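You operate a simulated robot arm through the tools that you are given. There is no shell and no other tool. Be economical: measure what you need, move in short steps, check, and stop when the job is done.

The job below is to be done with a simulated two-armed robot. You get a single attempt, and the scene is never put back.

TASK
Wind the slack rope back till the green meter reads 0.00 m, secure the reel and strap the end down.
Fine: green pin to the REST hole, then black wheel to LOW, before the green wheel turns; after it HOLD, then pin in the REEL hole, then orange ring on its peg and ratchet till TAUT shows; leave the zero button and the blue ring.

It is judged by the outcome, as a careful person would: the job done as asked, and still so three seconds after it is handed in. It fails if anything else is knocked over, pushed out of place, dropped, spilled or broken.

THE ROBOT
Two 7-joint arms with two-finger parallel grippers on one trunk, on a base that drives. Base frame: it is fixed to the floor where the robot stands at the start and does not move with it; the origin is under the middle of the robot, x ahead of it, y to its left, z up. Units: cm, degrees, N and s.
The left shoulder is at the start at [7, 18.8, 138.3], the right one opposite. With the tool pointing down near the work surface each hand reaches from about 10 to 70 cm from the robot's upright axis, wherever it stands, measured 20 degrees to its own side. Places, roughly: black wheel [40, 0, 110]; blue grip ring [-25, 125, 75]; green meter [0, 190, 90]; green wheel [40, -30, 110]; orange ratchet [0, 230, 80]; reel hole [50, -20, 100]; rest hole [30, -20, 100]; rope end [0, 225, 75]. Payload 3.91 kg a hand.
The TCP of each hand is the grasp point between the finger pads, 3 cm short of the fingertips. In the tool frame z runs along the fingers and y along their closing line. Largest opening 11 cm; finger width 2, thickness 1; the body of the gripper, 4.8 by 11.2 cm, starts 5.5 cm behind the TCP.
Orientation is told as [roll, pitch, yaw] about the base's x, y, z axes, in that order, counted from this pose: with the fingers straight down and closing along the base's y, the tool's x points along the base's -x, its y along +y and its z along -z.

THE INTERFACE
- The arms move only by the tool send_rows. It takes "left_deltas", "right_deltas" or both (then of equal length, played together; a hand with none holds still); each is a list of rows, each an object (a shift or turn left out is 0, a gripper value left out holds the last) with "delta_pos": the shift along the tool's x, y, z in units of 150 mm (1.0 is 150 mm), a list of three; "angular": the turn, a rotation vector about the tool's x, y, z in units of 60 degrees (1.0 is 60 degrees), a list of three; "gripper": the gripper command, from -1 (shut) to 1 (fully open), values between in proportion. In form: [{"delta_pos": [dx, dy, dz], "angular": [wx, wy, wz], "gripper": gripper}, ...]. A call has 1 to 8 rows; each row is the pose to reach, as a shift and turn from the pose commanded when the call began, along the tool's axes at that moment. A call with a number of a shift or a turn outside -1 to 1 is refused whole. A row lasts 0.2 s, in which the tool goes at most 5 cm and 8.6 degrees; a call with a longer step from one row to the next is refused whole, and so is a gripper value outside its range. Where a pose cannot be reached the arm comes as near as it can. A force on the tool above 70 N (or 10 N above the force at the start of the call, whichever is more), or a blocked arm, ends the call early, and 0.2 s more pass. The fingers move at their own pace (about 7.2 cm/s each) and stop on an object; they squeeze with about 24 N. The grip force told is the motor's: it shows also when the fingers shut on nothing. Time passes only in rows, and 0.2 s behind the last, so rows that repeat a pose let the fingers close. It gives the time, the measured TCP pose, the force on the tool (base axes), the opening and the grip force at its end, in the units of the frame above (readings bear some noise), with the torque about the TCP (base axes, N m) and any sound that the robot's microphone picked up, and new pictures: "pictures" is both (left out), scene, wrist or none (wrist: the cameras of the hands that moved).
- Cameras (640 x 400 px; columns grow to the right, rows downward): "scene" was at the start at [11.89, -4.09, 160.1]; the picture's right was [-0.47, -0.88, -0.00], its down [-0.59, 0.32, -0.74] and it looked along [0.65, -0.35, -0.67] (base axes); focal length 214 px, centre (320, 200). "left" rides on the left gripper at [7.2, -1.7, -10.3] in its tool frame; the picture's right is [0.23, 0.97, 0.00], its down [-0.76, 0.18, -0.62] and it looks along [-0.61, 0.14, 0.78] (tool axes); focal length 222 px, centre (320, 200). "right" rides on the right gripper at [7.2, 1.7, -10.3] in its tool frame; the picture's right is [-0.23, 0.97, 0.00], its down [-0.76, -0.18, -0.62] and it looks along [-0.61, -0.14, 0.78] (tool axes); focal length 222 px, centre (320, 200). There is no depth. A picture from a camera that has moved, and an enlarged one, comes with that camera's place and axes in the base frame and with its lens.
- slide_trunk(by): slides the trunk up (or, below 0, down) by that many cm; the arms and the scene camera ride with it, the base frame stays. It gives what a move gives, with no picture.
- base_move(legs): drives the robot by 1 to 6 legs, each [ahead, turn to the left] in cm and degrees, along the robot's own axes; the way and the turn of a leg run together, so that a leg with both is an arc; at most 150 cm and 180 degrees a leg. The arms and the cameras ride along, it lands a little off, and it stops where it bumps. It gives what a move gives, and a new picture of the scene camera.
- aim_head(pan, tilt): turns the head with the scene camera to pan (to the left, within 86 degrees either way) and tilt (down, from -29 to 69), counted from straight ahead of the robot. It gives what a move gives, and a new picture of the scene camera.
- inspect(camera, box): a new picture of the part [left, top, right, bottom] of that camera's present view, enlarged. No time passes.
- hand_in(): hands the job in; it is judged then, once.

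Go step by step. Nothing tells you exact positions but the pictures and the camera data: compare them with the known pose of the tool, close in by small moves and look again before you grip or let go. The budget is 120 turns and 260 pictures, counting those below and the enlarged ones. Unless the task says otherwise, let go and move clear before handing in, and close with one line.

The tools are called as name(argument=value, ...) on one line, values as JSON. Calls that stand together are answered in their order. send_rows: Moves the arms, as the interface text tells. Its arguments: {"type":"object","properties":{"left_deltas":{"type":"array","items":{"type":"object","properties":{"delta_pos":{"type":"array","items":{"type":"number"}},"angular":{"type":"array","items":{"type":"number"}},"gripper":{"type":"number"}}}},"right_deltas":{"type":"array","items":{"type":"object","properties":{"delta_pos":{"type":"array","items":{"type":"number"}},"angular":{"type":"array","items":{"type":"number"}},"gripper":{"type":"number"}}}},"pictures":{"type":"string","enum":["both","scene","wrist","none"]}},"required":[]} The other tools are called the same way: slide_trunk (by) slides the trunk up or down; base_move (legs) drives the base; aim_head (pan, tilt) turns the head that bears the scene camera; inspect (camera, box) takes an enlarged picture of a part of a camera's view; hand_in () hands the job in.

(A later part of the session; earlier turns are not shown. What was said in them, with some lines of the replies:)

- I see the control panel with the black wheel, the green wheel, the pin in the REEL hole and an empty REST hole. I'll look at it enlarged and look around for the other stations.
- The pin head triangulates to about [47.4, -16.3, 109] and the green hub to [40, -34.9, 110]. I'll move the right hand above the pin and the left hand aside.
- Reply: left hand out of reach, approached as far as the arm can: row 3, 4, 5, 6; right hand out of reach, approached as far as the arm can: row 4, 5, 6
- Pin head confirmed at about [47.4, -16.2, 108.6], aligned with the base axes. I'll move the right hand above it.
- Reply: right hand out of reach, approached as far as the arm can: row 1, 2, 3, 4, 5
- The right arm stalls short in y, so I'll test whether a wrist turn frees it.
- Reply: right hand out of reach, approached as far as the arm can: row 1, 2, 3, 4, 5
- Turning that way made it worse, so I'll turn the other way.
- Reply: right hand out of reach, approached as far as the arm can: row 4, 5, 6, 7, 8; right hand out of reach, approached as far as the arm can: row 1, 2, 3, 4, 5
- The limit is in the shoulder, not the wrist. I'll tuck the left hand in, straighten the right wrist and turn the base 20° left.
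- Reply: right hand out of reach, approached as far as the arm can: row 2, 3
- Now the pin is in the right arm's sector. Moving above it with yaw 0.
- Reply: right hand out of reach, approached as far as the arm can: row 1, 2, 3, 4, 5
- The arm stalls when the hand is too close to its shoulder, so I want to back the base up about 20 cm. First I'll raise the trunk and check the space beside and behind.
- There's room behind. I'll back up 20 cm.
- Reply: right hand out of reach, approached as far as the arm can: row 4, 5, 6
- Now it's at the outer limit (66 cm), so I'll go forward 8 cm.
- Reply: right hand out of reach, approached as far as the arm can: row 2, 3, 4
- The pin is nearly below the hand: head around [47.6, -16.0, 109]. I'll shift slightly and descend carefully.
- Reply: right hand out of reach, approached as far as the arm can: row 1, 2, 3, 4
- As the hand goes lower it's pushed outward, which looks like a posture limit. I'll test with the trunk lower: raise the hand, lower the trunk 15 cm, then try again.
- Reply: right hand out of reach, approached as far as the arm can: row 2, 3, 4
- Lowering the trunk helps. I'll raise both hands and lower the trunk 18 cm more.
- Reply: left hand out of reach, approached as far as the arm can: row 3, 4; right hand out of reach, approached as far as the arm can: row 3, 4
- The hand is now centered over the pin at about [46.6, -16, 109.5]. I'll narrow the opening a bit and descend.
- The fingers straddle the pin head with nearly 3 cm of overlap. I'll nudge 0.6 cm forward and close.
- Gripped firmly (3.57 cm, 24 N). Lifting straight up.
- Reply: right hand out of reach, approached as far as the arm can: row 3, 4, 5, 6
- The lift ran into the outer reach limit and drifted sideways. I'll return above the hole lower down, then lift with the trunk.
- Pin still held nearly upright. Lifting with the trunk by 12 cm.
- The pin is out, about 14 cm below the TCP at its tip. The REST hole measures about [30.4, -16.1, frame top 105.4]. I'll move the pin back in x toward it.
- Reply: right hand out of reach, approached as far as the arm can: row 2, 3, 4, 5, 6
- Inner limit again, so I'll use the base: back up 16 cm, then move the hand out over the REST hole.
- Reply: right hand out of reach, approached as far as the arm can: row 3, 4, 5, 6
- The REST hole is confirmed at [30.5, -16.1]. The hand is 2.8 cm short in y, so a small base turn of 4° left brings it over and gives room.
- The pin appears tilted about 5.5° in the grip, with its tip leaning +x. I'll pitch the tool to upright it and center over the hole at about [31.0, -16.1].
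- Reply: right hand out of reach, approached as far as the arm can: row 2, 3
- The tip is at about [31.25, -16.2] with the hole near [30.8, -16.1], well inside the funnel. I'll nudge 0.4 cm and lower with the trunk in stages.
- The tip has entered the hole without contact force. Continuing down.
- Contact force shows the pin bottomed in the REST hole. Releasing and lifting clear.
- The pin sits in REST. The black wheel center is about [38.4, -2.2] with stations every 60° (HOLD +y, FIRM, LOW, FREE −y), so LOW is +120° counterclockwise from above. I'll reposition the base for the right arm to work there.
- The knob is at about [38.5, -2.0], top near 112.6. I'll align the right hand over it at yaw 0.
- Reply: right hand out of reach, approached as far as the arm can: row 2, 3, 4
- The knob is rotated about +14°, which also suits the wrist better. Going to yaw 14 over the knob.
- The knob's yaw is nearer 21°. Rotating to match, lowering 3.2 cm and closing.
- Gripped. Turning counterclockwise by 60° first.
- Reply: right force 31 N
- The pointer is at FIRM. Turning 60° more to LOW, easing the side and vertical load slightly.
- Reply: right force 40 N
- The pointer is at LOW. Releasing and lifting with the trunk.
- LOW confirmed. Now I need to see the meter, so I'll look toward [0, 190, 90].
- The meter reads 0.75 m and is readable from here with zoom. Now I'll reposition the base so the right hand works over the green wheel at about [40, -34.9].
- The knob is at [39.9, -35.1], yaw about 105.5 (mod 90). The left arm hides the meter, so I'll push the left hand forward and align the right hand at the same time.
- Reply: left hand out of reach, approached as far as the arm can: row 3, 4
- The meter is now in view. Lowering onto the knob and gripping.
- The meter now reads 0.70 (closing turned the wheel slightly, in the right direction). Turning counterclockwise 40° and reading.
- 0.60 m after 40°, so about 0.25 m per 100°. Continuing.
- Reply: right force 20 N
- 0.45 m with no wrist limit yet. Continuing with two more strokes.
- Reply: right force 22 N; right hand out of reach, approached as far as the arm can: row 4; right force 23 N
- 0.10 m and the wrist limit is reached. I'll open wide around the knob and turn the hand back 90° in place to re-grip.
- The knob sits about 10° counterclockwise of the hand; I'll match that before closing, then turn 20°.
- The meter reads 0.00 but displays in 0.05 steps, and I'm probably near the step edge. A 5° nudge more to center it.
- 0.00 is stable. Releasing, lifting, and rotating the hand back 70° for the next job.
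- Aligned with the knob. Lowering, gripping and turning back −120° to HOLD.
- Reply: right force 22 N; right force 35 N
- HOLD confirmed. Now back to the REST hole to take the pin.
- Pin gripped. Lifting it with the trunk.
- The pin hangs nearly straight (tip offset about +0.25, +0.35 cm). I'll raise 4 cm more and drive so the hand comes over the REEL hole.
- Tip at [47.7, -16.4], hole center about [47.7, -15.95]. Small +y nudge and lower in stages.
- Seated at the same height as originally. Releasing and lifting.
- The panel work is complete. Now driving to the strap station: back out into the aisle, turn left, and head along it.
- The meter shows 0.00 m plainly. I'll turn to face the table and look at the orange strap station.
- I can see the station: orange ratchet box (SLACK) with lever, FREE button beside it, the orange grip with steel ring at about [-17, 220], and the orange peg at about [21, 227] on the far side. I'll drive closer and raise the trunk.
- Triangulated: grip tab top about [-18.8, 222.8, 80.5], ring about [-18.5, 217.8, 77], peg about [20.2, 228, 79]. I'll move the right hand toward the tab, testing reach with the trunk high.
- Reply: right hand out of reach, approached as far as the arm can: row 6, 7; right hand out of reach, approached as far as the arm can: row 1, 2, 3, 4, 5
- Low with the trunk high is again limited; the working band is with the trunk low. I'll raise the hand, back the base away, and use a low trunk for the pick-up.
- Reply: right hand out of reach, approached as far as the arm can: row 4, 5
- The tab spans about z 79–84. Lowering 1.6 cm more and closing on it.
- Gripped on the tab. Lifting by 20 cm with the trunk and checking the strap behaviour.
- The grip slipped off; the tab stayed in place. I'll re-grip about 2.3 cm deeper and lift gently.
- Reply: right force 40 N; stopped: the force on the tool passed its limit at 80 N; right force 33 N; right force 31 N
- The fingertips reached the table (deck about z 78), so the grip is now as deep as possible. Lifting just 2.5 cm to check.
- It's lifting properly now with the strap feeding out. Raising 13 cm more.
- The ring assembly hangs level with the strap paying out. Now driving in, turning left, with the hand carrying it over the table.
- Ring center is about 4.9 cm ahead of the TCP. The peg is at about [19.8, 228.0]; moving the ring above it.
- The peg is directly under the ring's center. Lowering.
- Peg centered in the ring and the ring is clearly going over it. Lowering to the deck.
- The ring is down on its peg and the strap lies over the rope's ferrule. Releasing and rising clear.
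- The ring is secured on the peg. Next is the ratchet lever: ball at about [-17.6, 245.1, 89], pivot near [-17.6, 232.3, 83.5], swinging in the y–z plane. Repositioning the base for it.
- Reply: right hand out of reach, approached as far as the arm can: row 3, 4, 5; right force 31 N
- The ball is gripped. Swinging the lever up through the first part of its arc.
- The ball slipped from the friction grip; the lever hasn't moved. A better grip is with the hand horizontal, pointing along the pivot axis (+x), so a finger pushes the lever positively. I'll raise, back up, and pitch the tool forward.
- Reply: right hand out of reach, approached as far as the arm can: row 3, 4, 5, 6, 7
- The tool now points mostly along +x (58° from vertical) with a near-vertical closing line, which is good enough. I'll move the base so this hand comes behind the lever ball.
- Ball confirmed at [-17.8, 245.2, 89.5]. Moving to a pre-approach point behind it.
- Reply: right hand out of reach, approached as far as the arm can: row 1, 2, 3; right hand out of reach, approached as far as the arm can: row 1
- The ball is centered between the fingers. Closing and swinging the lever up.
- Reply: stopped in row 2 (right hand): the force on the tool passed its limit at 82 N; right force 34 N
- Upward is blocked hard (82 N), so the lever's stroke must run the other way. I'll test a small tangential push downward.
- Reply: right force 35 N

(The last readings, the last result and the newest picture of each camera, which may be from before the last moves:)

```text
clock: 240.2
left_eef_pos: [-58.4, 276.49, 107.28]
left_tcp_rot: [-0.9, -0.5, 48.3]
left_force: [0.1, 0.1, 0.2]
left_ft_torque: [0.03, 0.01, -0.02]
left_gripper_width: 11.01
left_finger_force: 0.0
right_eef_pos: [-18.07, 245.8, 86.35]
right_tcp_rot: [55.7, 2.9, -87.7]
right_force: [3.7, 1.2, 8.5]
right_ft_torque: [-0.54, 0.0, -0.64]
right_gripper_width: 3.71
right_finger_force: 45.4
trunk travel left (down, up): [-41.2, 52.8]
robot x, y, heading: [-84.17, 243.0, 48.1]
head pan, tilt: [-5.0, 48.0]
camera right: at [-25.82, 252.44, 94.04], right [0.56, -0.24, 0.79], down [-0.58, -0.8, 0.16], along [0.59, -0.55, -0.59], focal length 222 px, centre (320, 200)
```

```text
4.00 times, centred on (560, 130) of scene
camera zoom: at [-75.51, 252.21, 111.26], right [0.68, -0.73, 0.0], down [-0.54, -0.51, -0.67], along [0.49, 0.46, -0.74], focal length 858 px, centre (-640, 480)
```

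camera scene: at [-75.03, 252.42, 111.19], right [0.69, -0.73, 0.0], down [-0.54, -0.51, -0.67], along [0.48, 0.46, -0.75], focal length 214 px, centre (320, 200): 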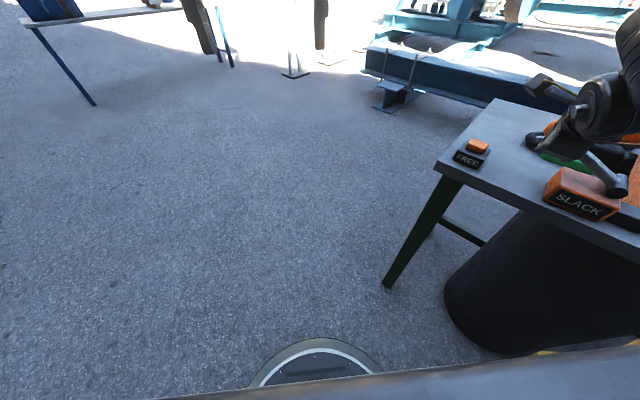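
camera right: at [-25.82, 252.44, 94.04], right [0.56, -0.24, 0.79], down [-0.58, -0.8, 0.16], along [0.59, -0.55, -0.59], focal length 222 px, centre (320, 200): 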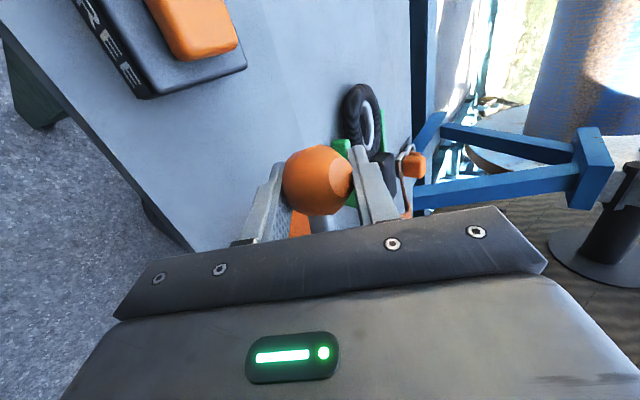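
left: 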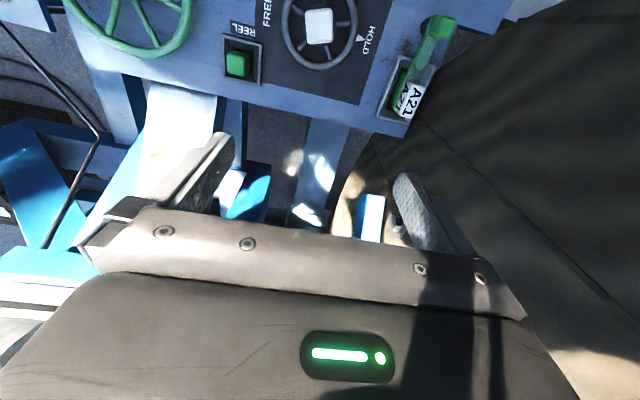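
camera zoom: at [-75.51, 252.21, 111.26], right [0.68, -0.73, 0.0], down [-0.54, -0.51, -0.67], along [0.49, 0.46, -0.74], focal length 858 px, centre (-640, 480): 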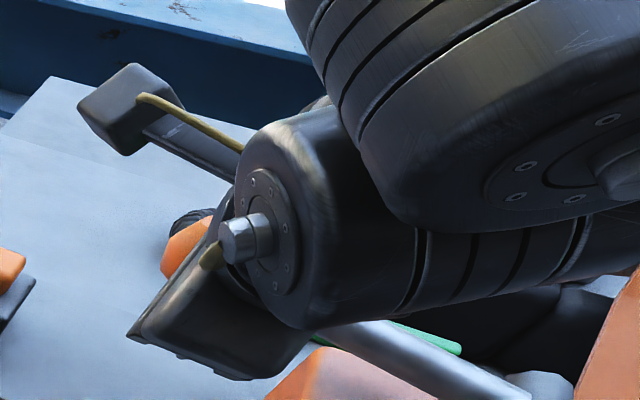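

The lever moves down freely. Continuing the downstroke, watching for the stop.

send_rows(right_deltas=[{"delta_pos": [0.005, -0.045, 0.028]}, {"delta_pos": [0.008, -0.09, 0.056]}, {"delta_pos": [0.01, -0.135, 0.085]}, {"delta_pos": [0.01, -0.187, 0.117]}, {"delta_pos": [0.01, -0.187, 0.117]}], pictures="wrist")

```text
clock: 241.1
left_eef_pos: [-58.96, 276.4, 107.48]
left_tcp_rot: [-1.0, -0.9, 48.3]
left_force: [-0.6, 0.5, 0.3]
left_ft_torque: [-0.01, 0.0, -0.02]
left_gripper_width: 11.0
left_finger_force: 0.1
right_eef_pos: [-18.07, 246.03, 84.77]
right_tcp_rot: [57.9, 3.0, -87.5]
right_force: [-14.1, -5.4, 27.7]
right_ft_torque: [-0.14, -0.03, -0.17]
right_gripper_width: 3.71
right_finger_force: 44.8
trunk travel left (down, up): [-41.2, 52.8]
robot x, y, heading: [-83.85, 243.38, 48.3]
head pan, tilt: [-5.0, 48.0]
stopped in row 4 (right hand): the force on the tool passed its limit at 78 N (the readings are from after the stop); the commanded pose is now the measured one
camera right: at [-26.05, 252.65, 92.14], right [0.53, -0.25, 0.81], down [-0.59, -0.8, 0.14], along [0.61, -0.55, -0.57], focal length 222 px, centre (320, 200)
```

right: 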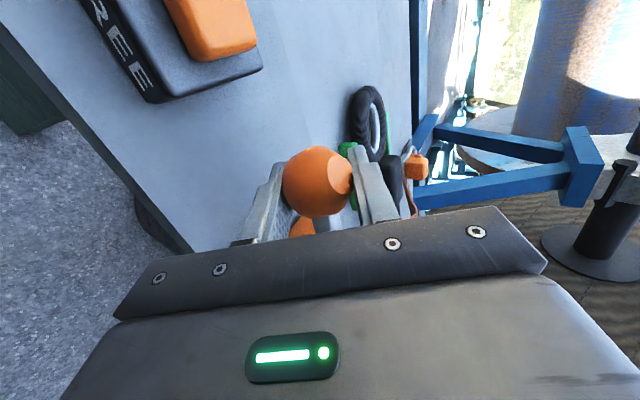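

That's the bottom stop. Returning the lever to the top and checking the strap and the window.

send_rows(right_deltas=[{"delta_pos": [-0.005, 0.05, -0.03]}, {"delta_pos": [-0.015, 0.1, -0.065]}, {"delta_pos": [-0.025, 0.15, -0.095]}, {"delta_pos": [-0.035, 0.2, -0.13]}, {"delta_pos": [-0.05, 0.245, -0.155]}, {"delta_pos": [-0.05, 0.245, -0.155]}], pictures="none")

aim_head(pan=-40, tilt=40)

inspect(camera="scene", box=[200, 80, 440, 230])

```text
clock: 242.5
left_eef_pos: [-58.56, 276.52, 107.31]
left_tcp_rot: [-1.1, -0.6, 48.3]
left_force: [-0.5, 0.6, -0.3]
left_ft_torque: [0.0, 0.03, -0.04]
left_gripper_width: 11.0
left_finger_force: 0.1
right_eef_pos: [-17.71, 245.26, 88.55]
right_tcp_rot: [57.3, 3.0, -87.6]
right_force: [-12.5, 3.3, -2.0]
right_ft_torque: [0.67, 0.13, 0.77]
right_gripper_width: 3.7
right_finger_force: 45.4
trunk travel left (down, up): [-41.2, 52.8]
robot x, y, heading: [-84.06, 243.24, 48.2]
head pan, tilt: [-5.0, 48.0]
```

```text
clock: 243.6
left_eef_pos: [-58.47, 276.5, 107.33]
left_tcp_rot: [-1.1, -0.6, 48.4]
left_force: [0.9, -0.2, 0.1]
left_ft_torque: [0.0, 0.03, 0.02]
left_gripper_width: 11.01
left_finger_force: 0.0
right_eef_pos: [-17.75, 245.39, 88.67]
right_tcp_rot: [57.3, 3.1, -87.6]
right_force: [-11.2, 4.2, -0.7]
right_ft_torque: [0.37, 0.02, 0.39]
right_gripper_width: 3.68
right_finger_force: 45.0
trunk travel left (down, up): [-41.2, 52.8]
robot x, y, heading: [-83.94, 243.4, 48.3]
head pan, tilt: [-40.0, 40.0]
camera scene: at [-72.94, 248.08, 112.42], right [0.14, -0.99, 0.0], down [-0.64, -0.09, -0.77], along [0.76, 0.11, -0.64], focal length 214 px, centre (320, 200)
```

scene: 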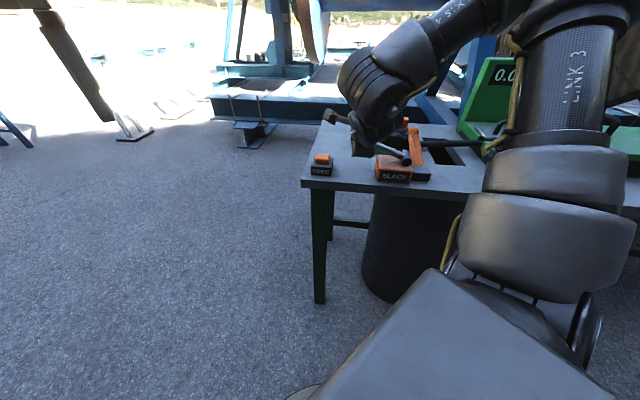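

```text
2.67 times, centred on (320, 155) of scene
camera zoom: at [-72.94, 248.08, 112.42], right [0.14, -0.99, 0.0], down [-0.64, -0.09, -0.77], along [0.76, 0.11, -0.64], focal length 572 px, centre (320, 320)
```

zoom: 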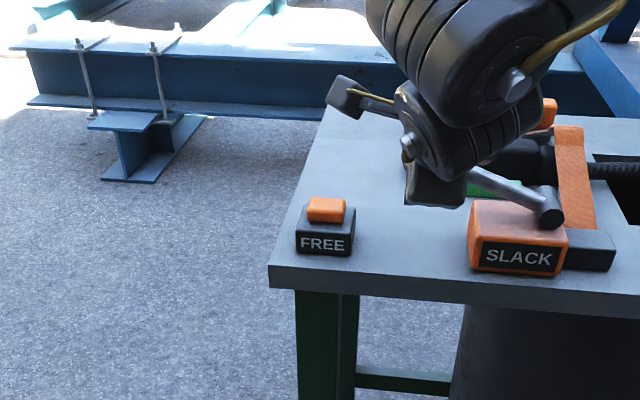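

Still SLACK. I'll test whether the lever can now go further up, slowly.

send_rows(right_deltas=[{"delta_pos": [-0.01, 0.03, -0.02]}, {"delta_pos": [-0.025, 0.06, -0.04]}, {"delta_pos": [-0.04, 0.09, -0.06]}, {"delta_pos": [-0.055, 0.12, -0.08]}, {"delta_pos": [-0.075, 0.15, -0.1]}, {"delta_pos": [-0.095, 0.18, -0.12]}], pictures="none")

```text
clock: 244.7
left_eef_pos: [-57.95, 276.7, 107.19]
left_tcp_rot: [-0.8, -0.5, 48.3]
left_force: [-0.2, -0.4, 0.3]
left_ft_torque: [0.02, -0.03, 0.01]
left_gripper_width: 10.99
left_finger_force: 0.1
right_eef_pos: [-17.71, 244.85, 89.77]
right_tcp_rot: [55.6, 3.1, -87.1]
right_force: [6.6, 17.0, -23.0]
right_ft_torque: [-0.46, -0.14, -0.53]
right_gripper_width: 3.73
right_finger_force: 45.6
trunk travel left (down, up): [-41.2, 52.8]
robot x, y, heading: [-84.54, 243.15, 48.6]
head pan, tilt: [-40.0, 40.0]
stopped in row 5 (right hand): the force on the tool passed its limit at 76 N (the readings are from after the stop); the commanded pose is now the measured one
```

The lever's range is between z 89.7 and 84.8. I'll pump it: two strokes per call, just inside the stops.

send_rows(right_deltas=[{"delta_pos": [0.04, -0.135, 0.086]}, {"delta_pos": [0.073, -0.257, 0.163]}, {"delta_pos": [0.04, -0.135, 0.086]}, {"delta_pos": [0.005, -0.012, 0.008]}, {"delta_pos": [0.04, -0.135, 0.086]}, {"delta_pos": [0.073, -0.257, 0.163]}, {"delta_pos": [0.04, -0.135, 0.086]}, {"delta_pos": [0.005, -0.012, 0.008]}], pictures="none")

inspect(camera="scene", box=[320, 110, 480, 210])

```text
clock: 246.4
left_eef_pos: [-58.45, 276.38, 107.31]
left_tcp_rot: [-0.9, -0.5, 48.2]
left_force: [-0.1, -1.0, 0.4]
left_ft_torque: [-0.02, -0.03, 0.01]
left_gripper_width: 11.0
left_finger_force: 0.1
right_eef_pos: [-17.95, 244.42, 89.87]
right_tcp_rot: [55.8, 3.0, -87.1]
right_force: [-7.0, -1.8, -5.9]
right_ft_torque: [0.81, -0.22, 0.9]
right_gripper_width: 3.74
right_finger_force: 44.9
trunk travel left (down, up): [-41.2, 52.8]
robot x, y, heading: [-84.05, 243.16, 47.9]
head pan, tilt: [-40.0, 40.0]
```

```text
4.00 times, centred on (400, 160) of scene
camera zoom: at [-72.85, 247.99, 112.4], right [0.14, -0.99, 0.0], down [-0.64, -0.09, -0.77], along [0.76, 0.11, -0.64], focal length 858 px, centre (0, 360)
```

zoom: 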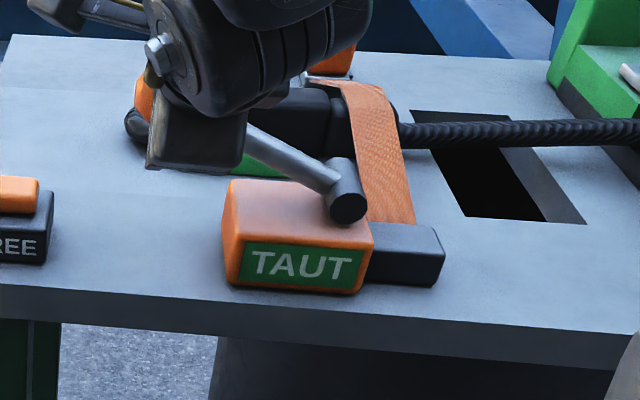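

The window shows TAUT. Opening the hand and withdrawing straight back along the tool axis.

send_rows(right_deltas=[{"gripper": 0.3}, {"gripper": 0.3}, {"gripper": 0.3}, {"delta_pos": [0, 0.03, -0.1]}, {"delta_pos": [0, 0.05, -0.3]}, {"delta_pos": [0, 0.06, -0.45]}, {"delta_pos": [0, 0.06, -0.45]}], pictures="scene")

```text
clock: 248.1
left_eef_pos: [-58.31, 276.53, 107.26]
left_tcp_rot: [-0.9, -0.5, 48.4]
left_force: [0.0, -0.2, 0.5]
left_ft_torque: [-0.01, -0.03, -0.01]
left_gripper_width: 10.99
left_finger_force: 0.0
right_eef_pos: [-22.28, 244.25, 94.9]
right_tcp_rot: [55.8, 3.0, -87.3]
right_force: [-0.7, 0.1, 0.0]
right_ft_torque: [0.03, 0.0, -0.01]
right_gripper_width: 7.17
right_finger_force: 0.1
right hand out of reach, approached as far as the arm can: row 6, 7
trunk travel left (down, up): [-41.2, 52.8]
robot x, y, heading: [-84.03, 243.32, 48.3]
head pan, tilt: [-40.0, 40.0]
camera scene: at [-72.77, 248.07, 112.4], right [0.15, -0.99, 0.0], down [-0.64, -0.09, -0.77], along [0.76, 0.11, -0.64], focal length 214 px, centre (320, 200)
```

scene: 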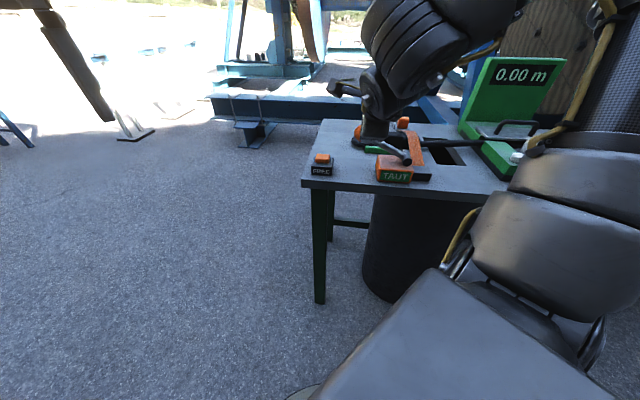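

Clear of the ball. Raising, backing off and taking a final look.

slide_trunk(by=20)

base_move(legs=[[-22, 0]])

inspect(camera="scene", box=[260, 60, 500, 210])

```text
clock: 250.2
left_eef_pos: [-58.24, 276.56, 127.32]
left_tcp_rot: [-0.9, -0.6, 48.3]
left_force: [0.4, 0.1, -0.3]
left_ft_torque: [0.0, 0.0, 0.04]
left_gripper_width: 11.01
left_finger_force: 0.0
right_eef_pos: [-22.46, 244.26, 114.9]
right_tcp_rot: [55.8, 3.0, -87.3]
right_force: [0.2, 0.2, 0.8]
right_ft_torque: [-0.02, 0.01, -0.03]
right_gripper_width: 7.16
right_finger_force: 0.0
trunk travel left (down, up): [-61.2, 32.8]
robot x, y, heading: [-84.56, 243.43, 48.3]
head pan, tilt: [-40.0, 40.0]
```

```text
clock: 251.9
left_eef_pos: [-73.03, 259.79, 127.32]
left_tcp_rot: [-0.9, -0.5, 48.1]
left_force: [0.4, -0.5, 0.1]
left_ft_torque: [-0.02, -0.01, 0.01]
left_gripper_width: 11.01
left_finger_force: 0.1
right_eef_pos: [-37.12, 227.28, 114.81]
right_tcp_rot: [55.7, 3.1, -87.5]
right_force: [0.0, 0.2, 0.7]
right_ft_torque: [0.02, 0.03, 0.01]
right_gripper_width: 7.14
right_finger_force: 0.1
trunk travel left (down, up): [-61.2, 32.8]
robot x, y, heading: [-99.05, 226.69, 48.2]
head pan, tilt: [-40.0, 40.0]
camera scene: at [-87.6, 231.43, 132.4], right [0.14, -0.99, 0.0], down [-0.64, -0.09, -0.77], along [0.76, 0.11, -0.64], focal length 214 px, centre (320, 200)
```

scene: 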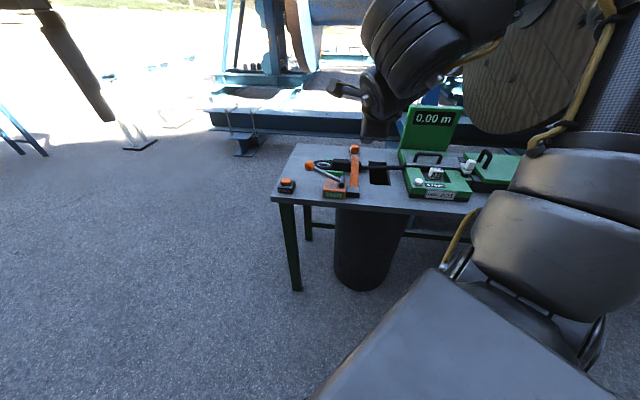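

```text
2.67 times, centred on (380, 135) of scene
camera zoom: at [-87.6, 231.43, 132.4], right [0.14, -0.99, 0.0], down [-0.64, -0.09, -0.77], along [0.76, 0.11, -0.64], focal length 572 px, centre (160, 373)
```

zoom: 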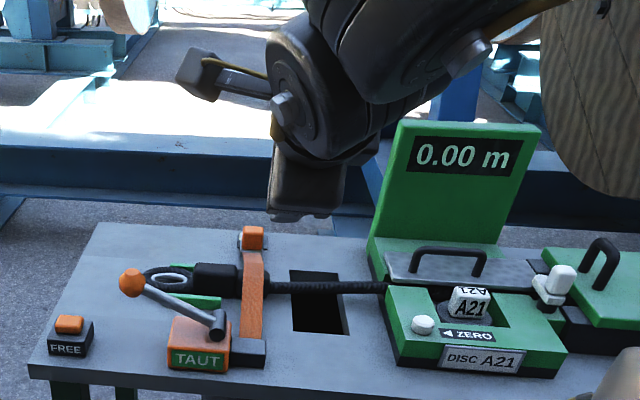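

The meter reads 0.00 m, the window shows TAUT, the strap lies over the rope end on its peg, and both hands are clear, so I'm handing in.

hand_in()

```text
The job is handed in.
```

The job is done and handed in. The rope is wound back and the meter reads 0.00 m. The black wheel is at HOLD with the green pin in the REEL hole, and the orange ring is on its peg with the ratchet showing TAUT. I left the zero button and the blue ring alone.
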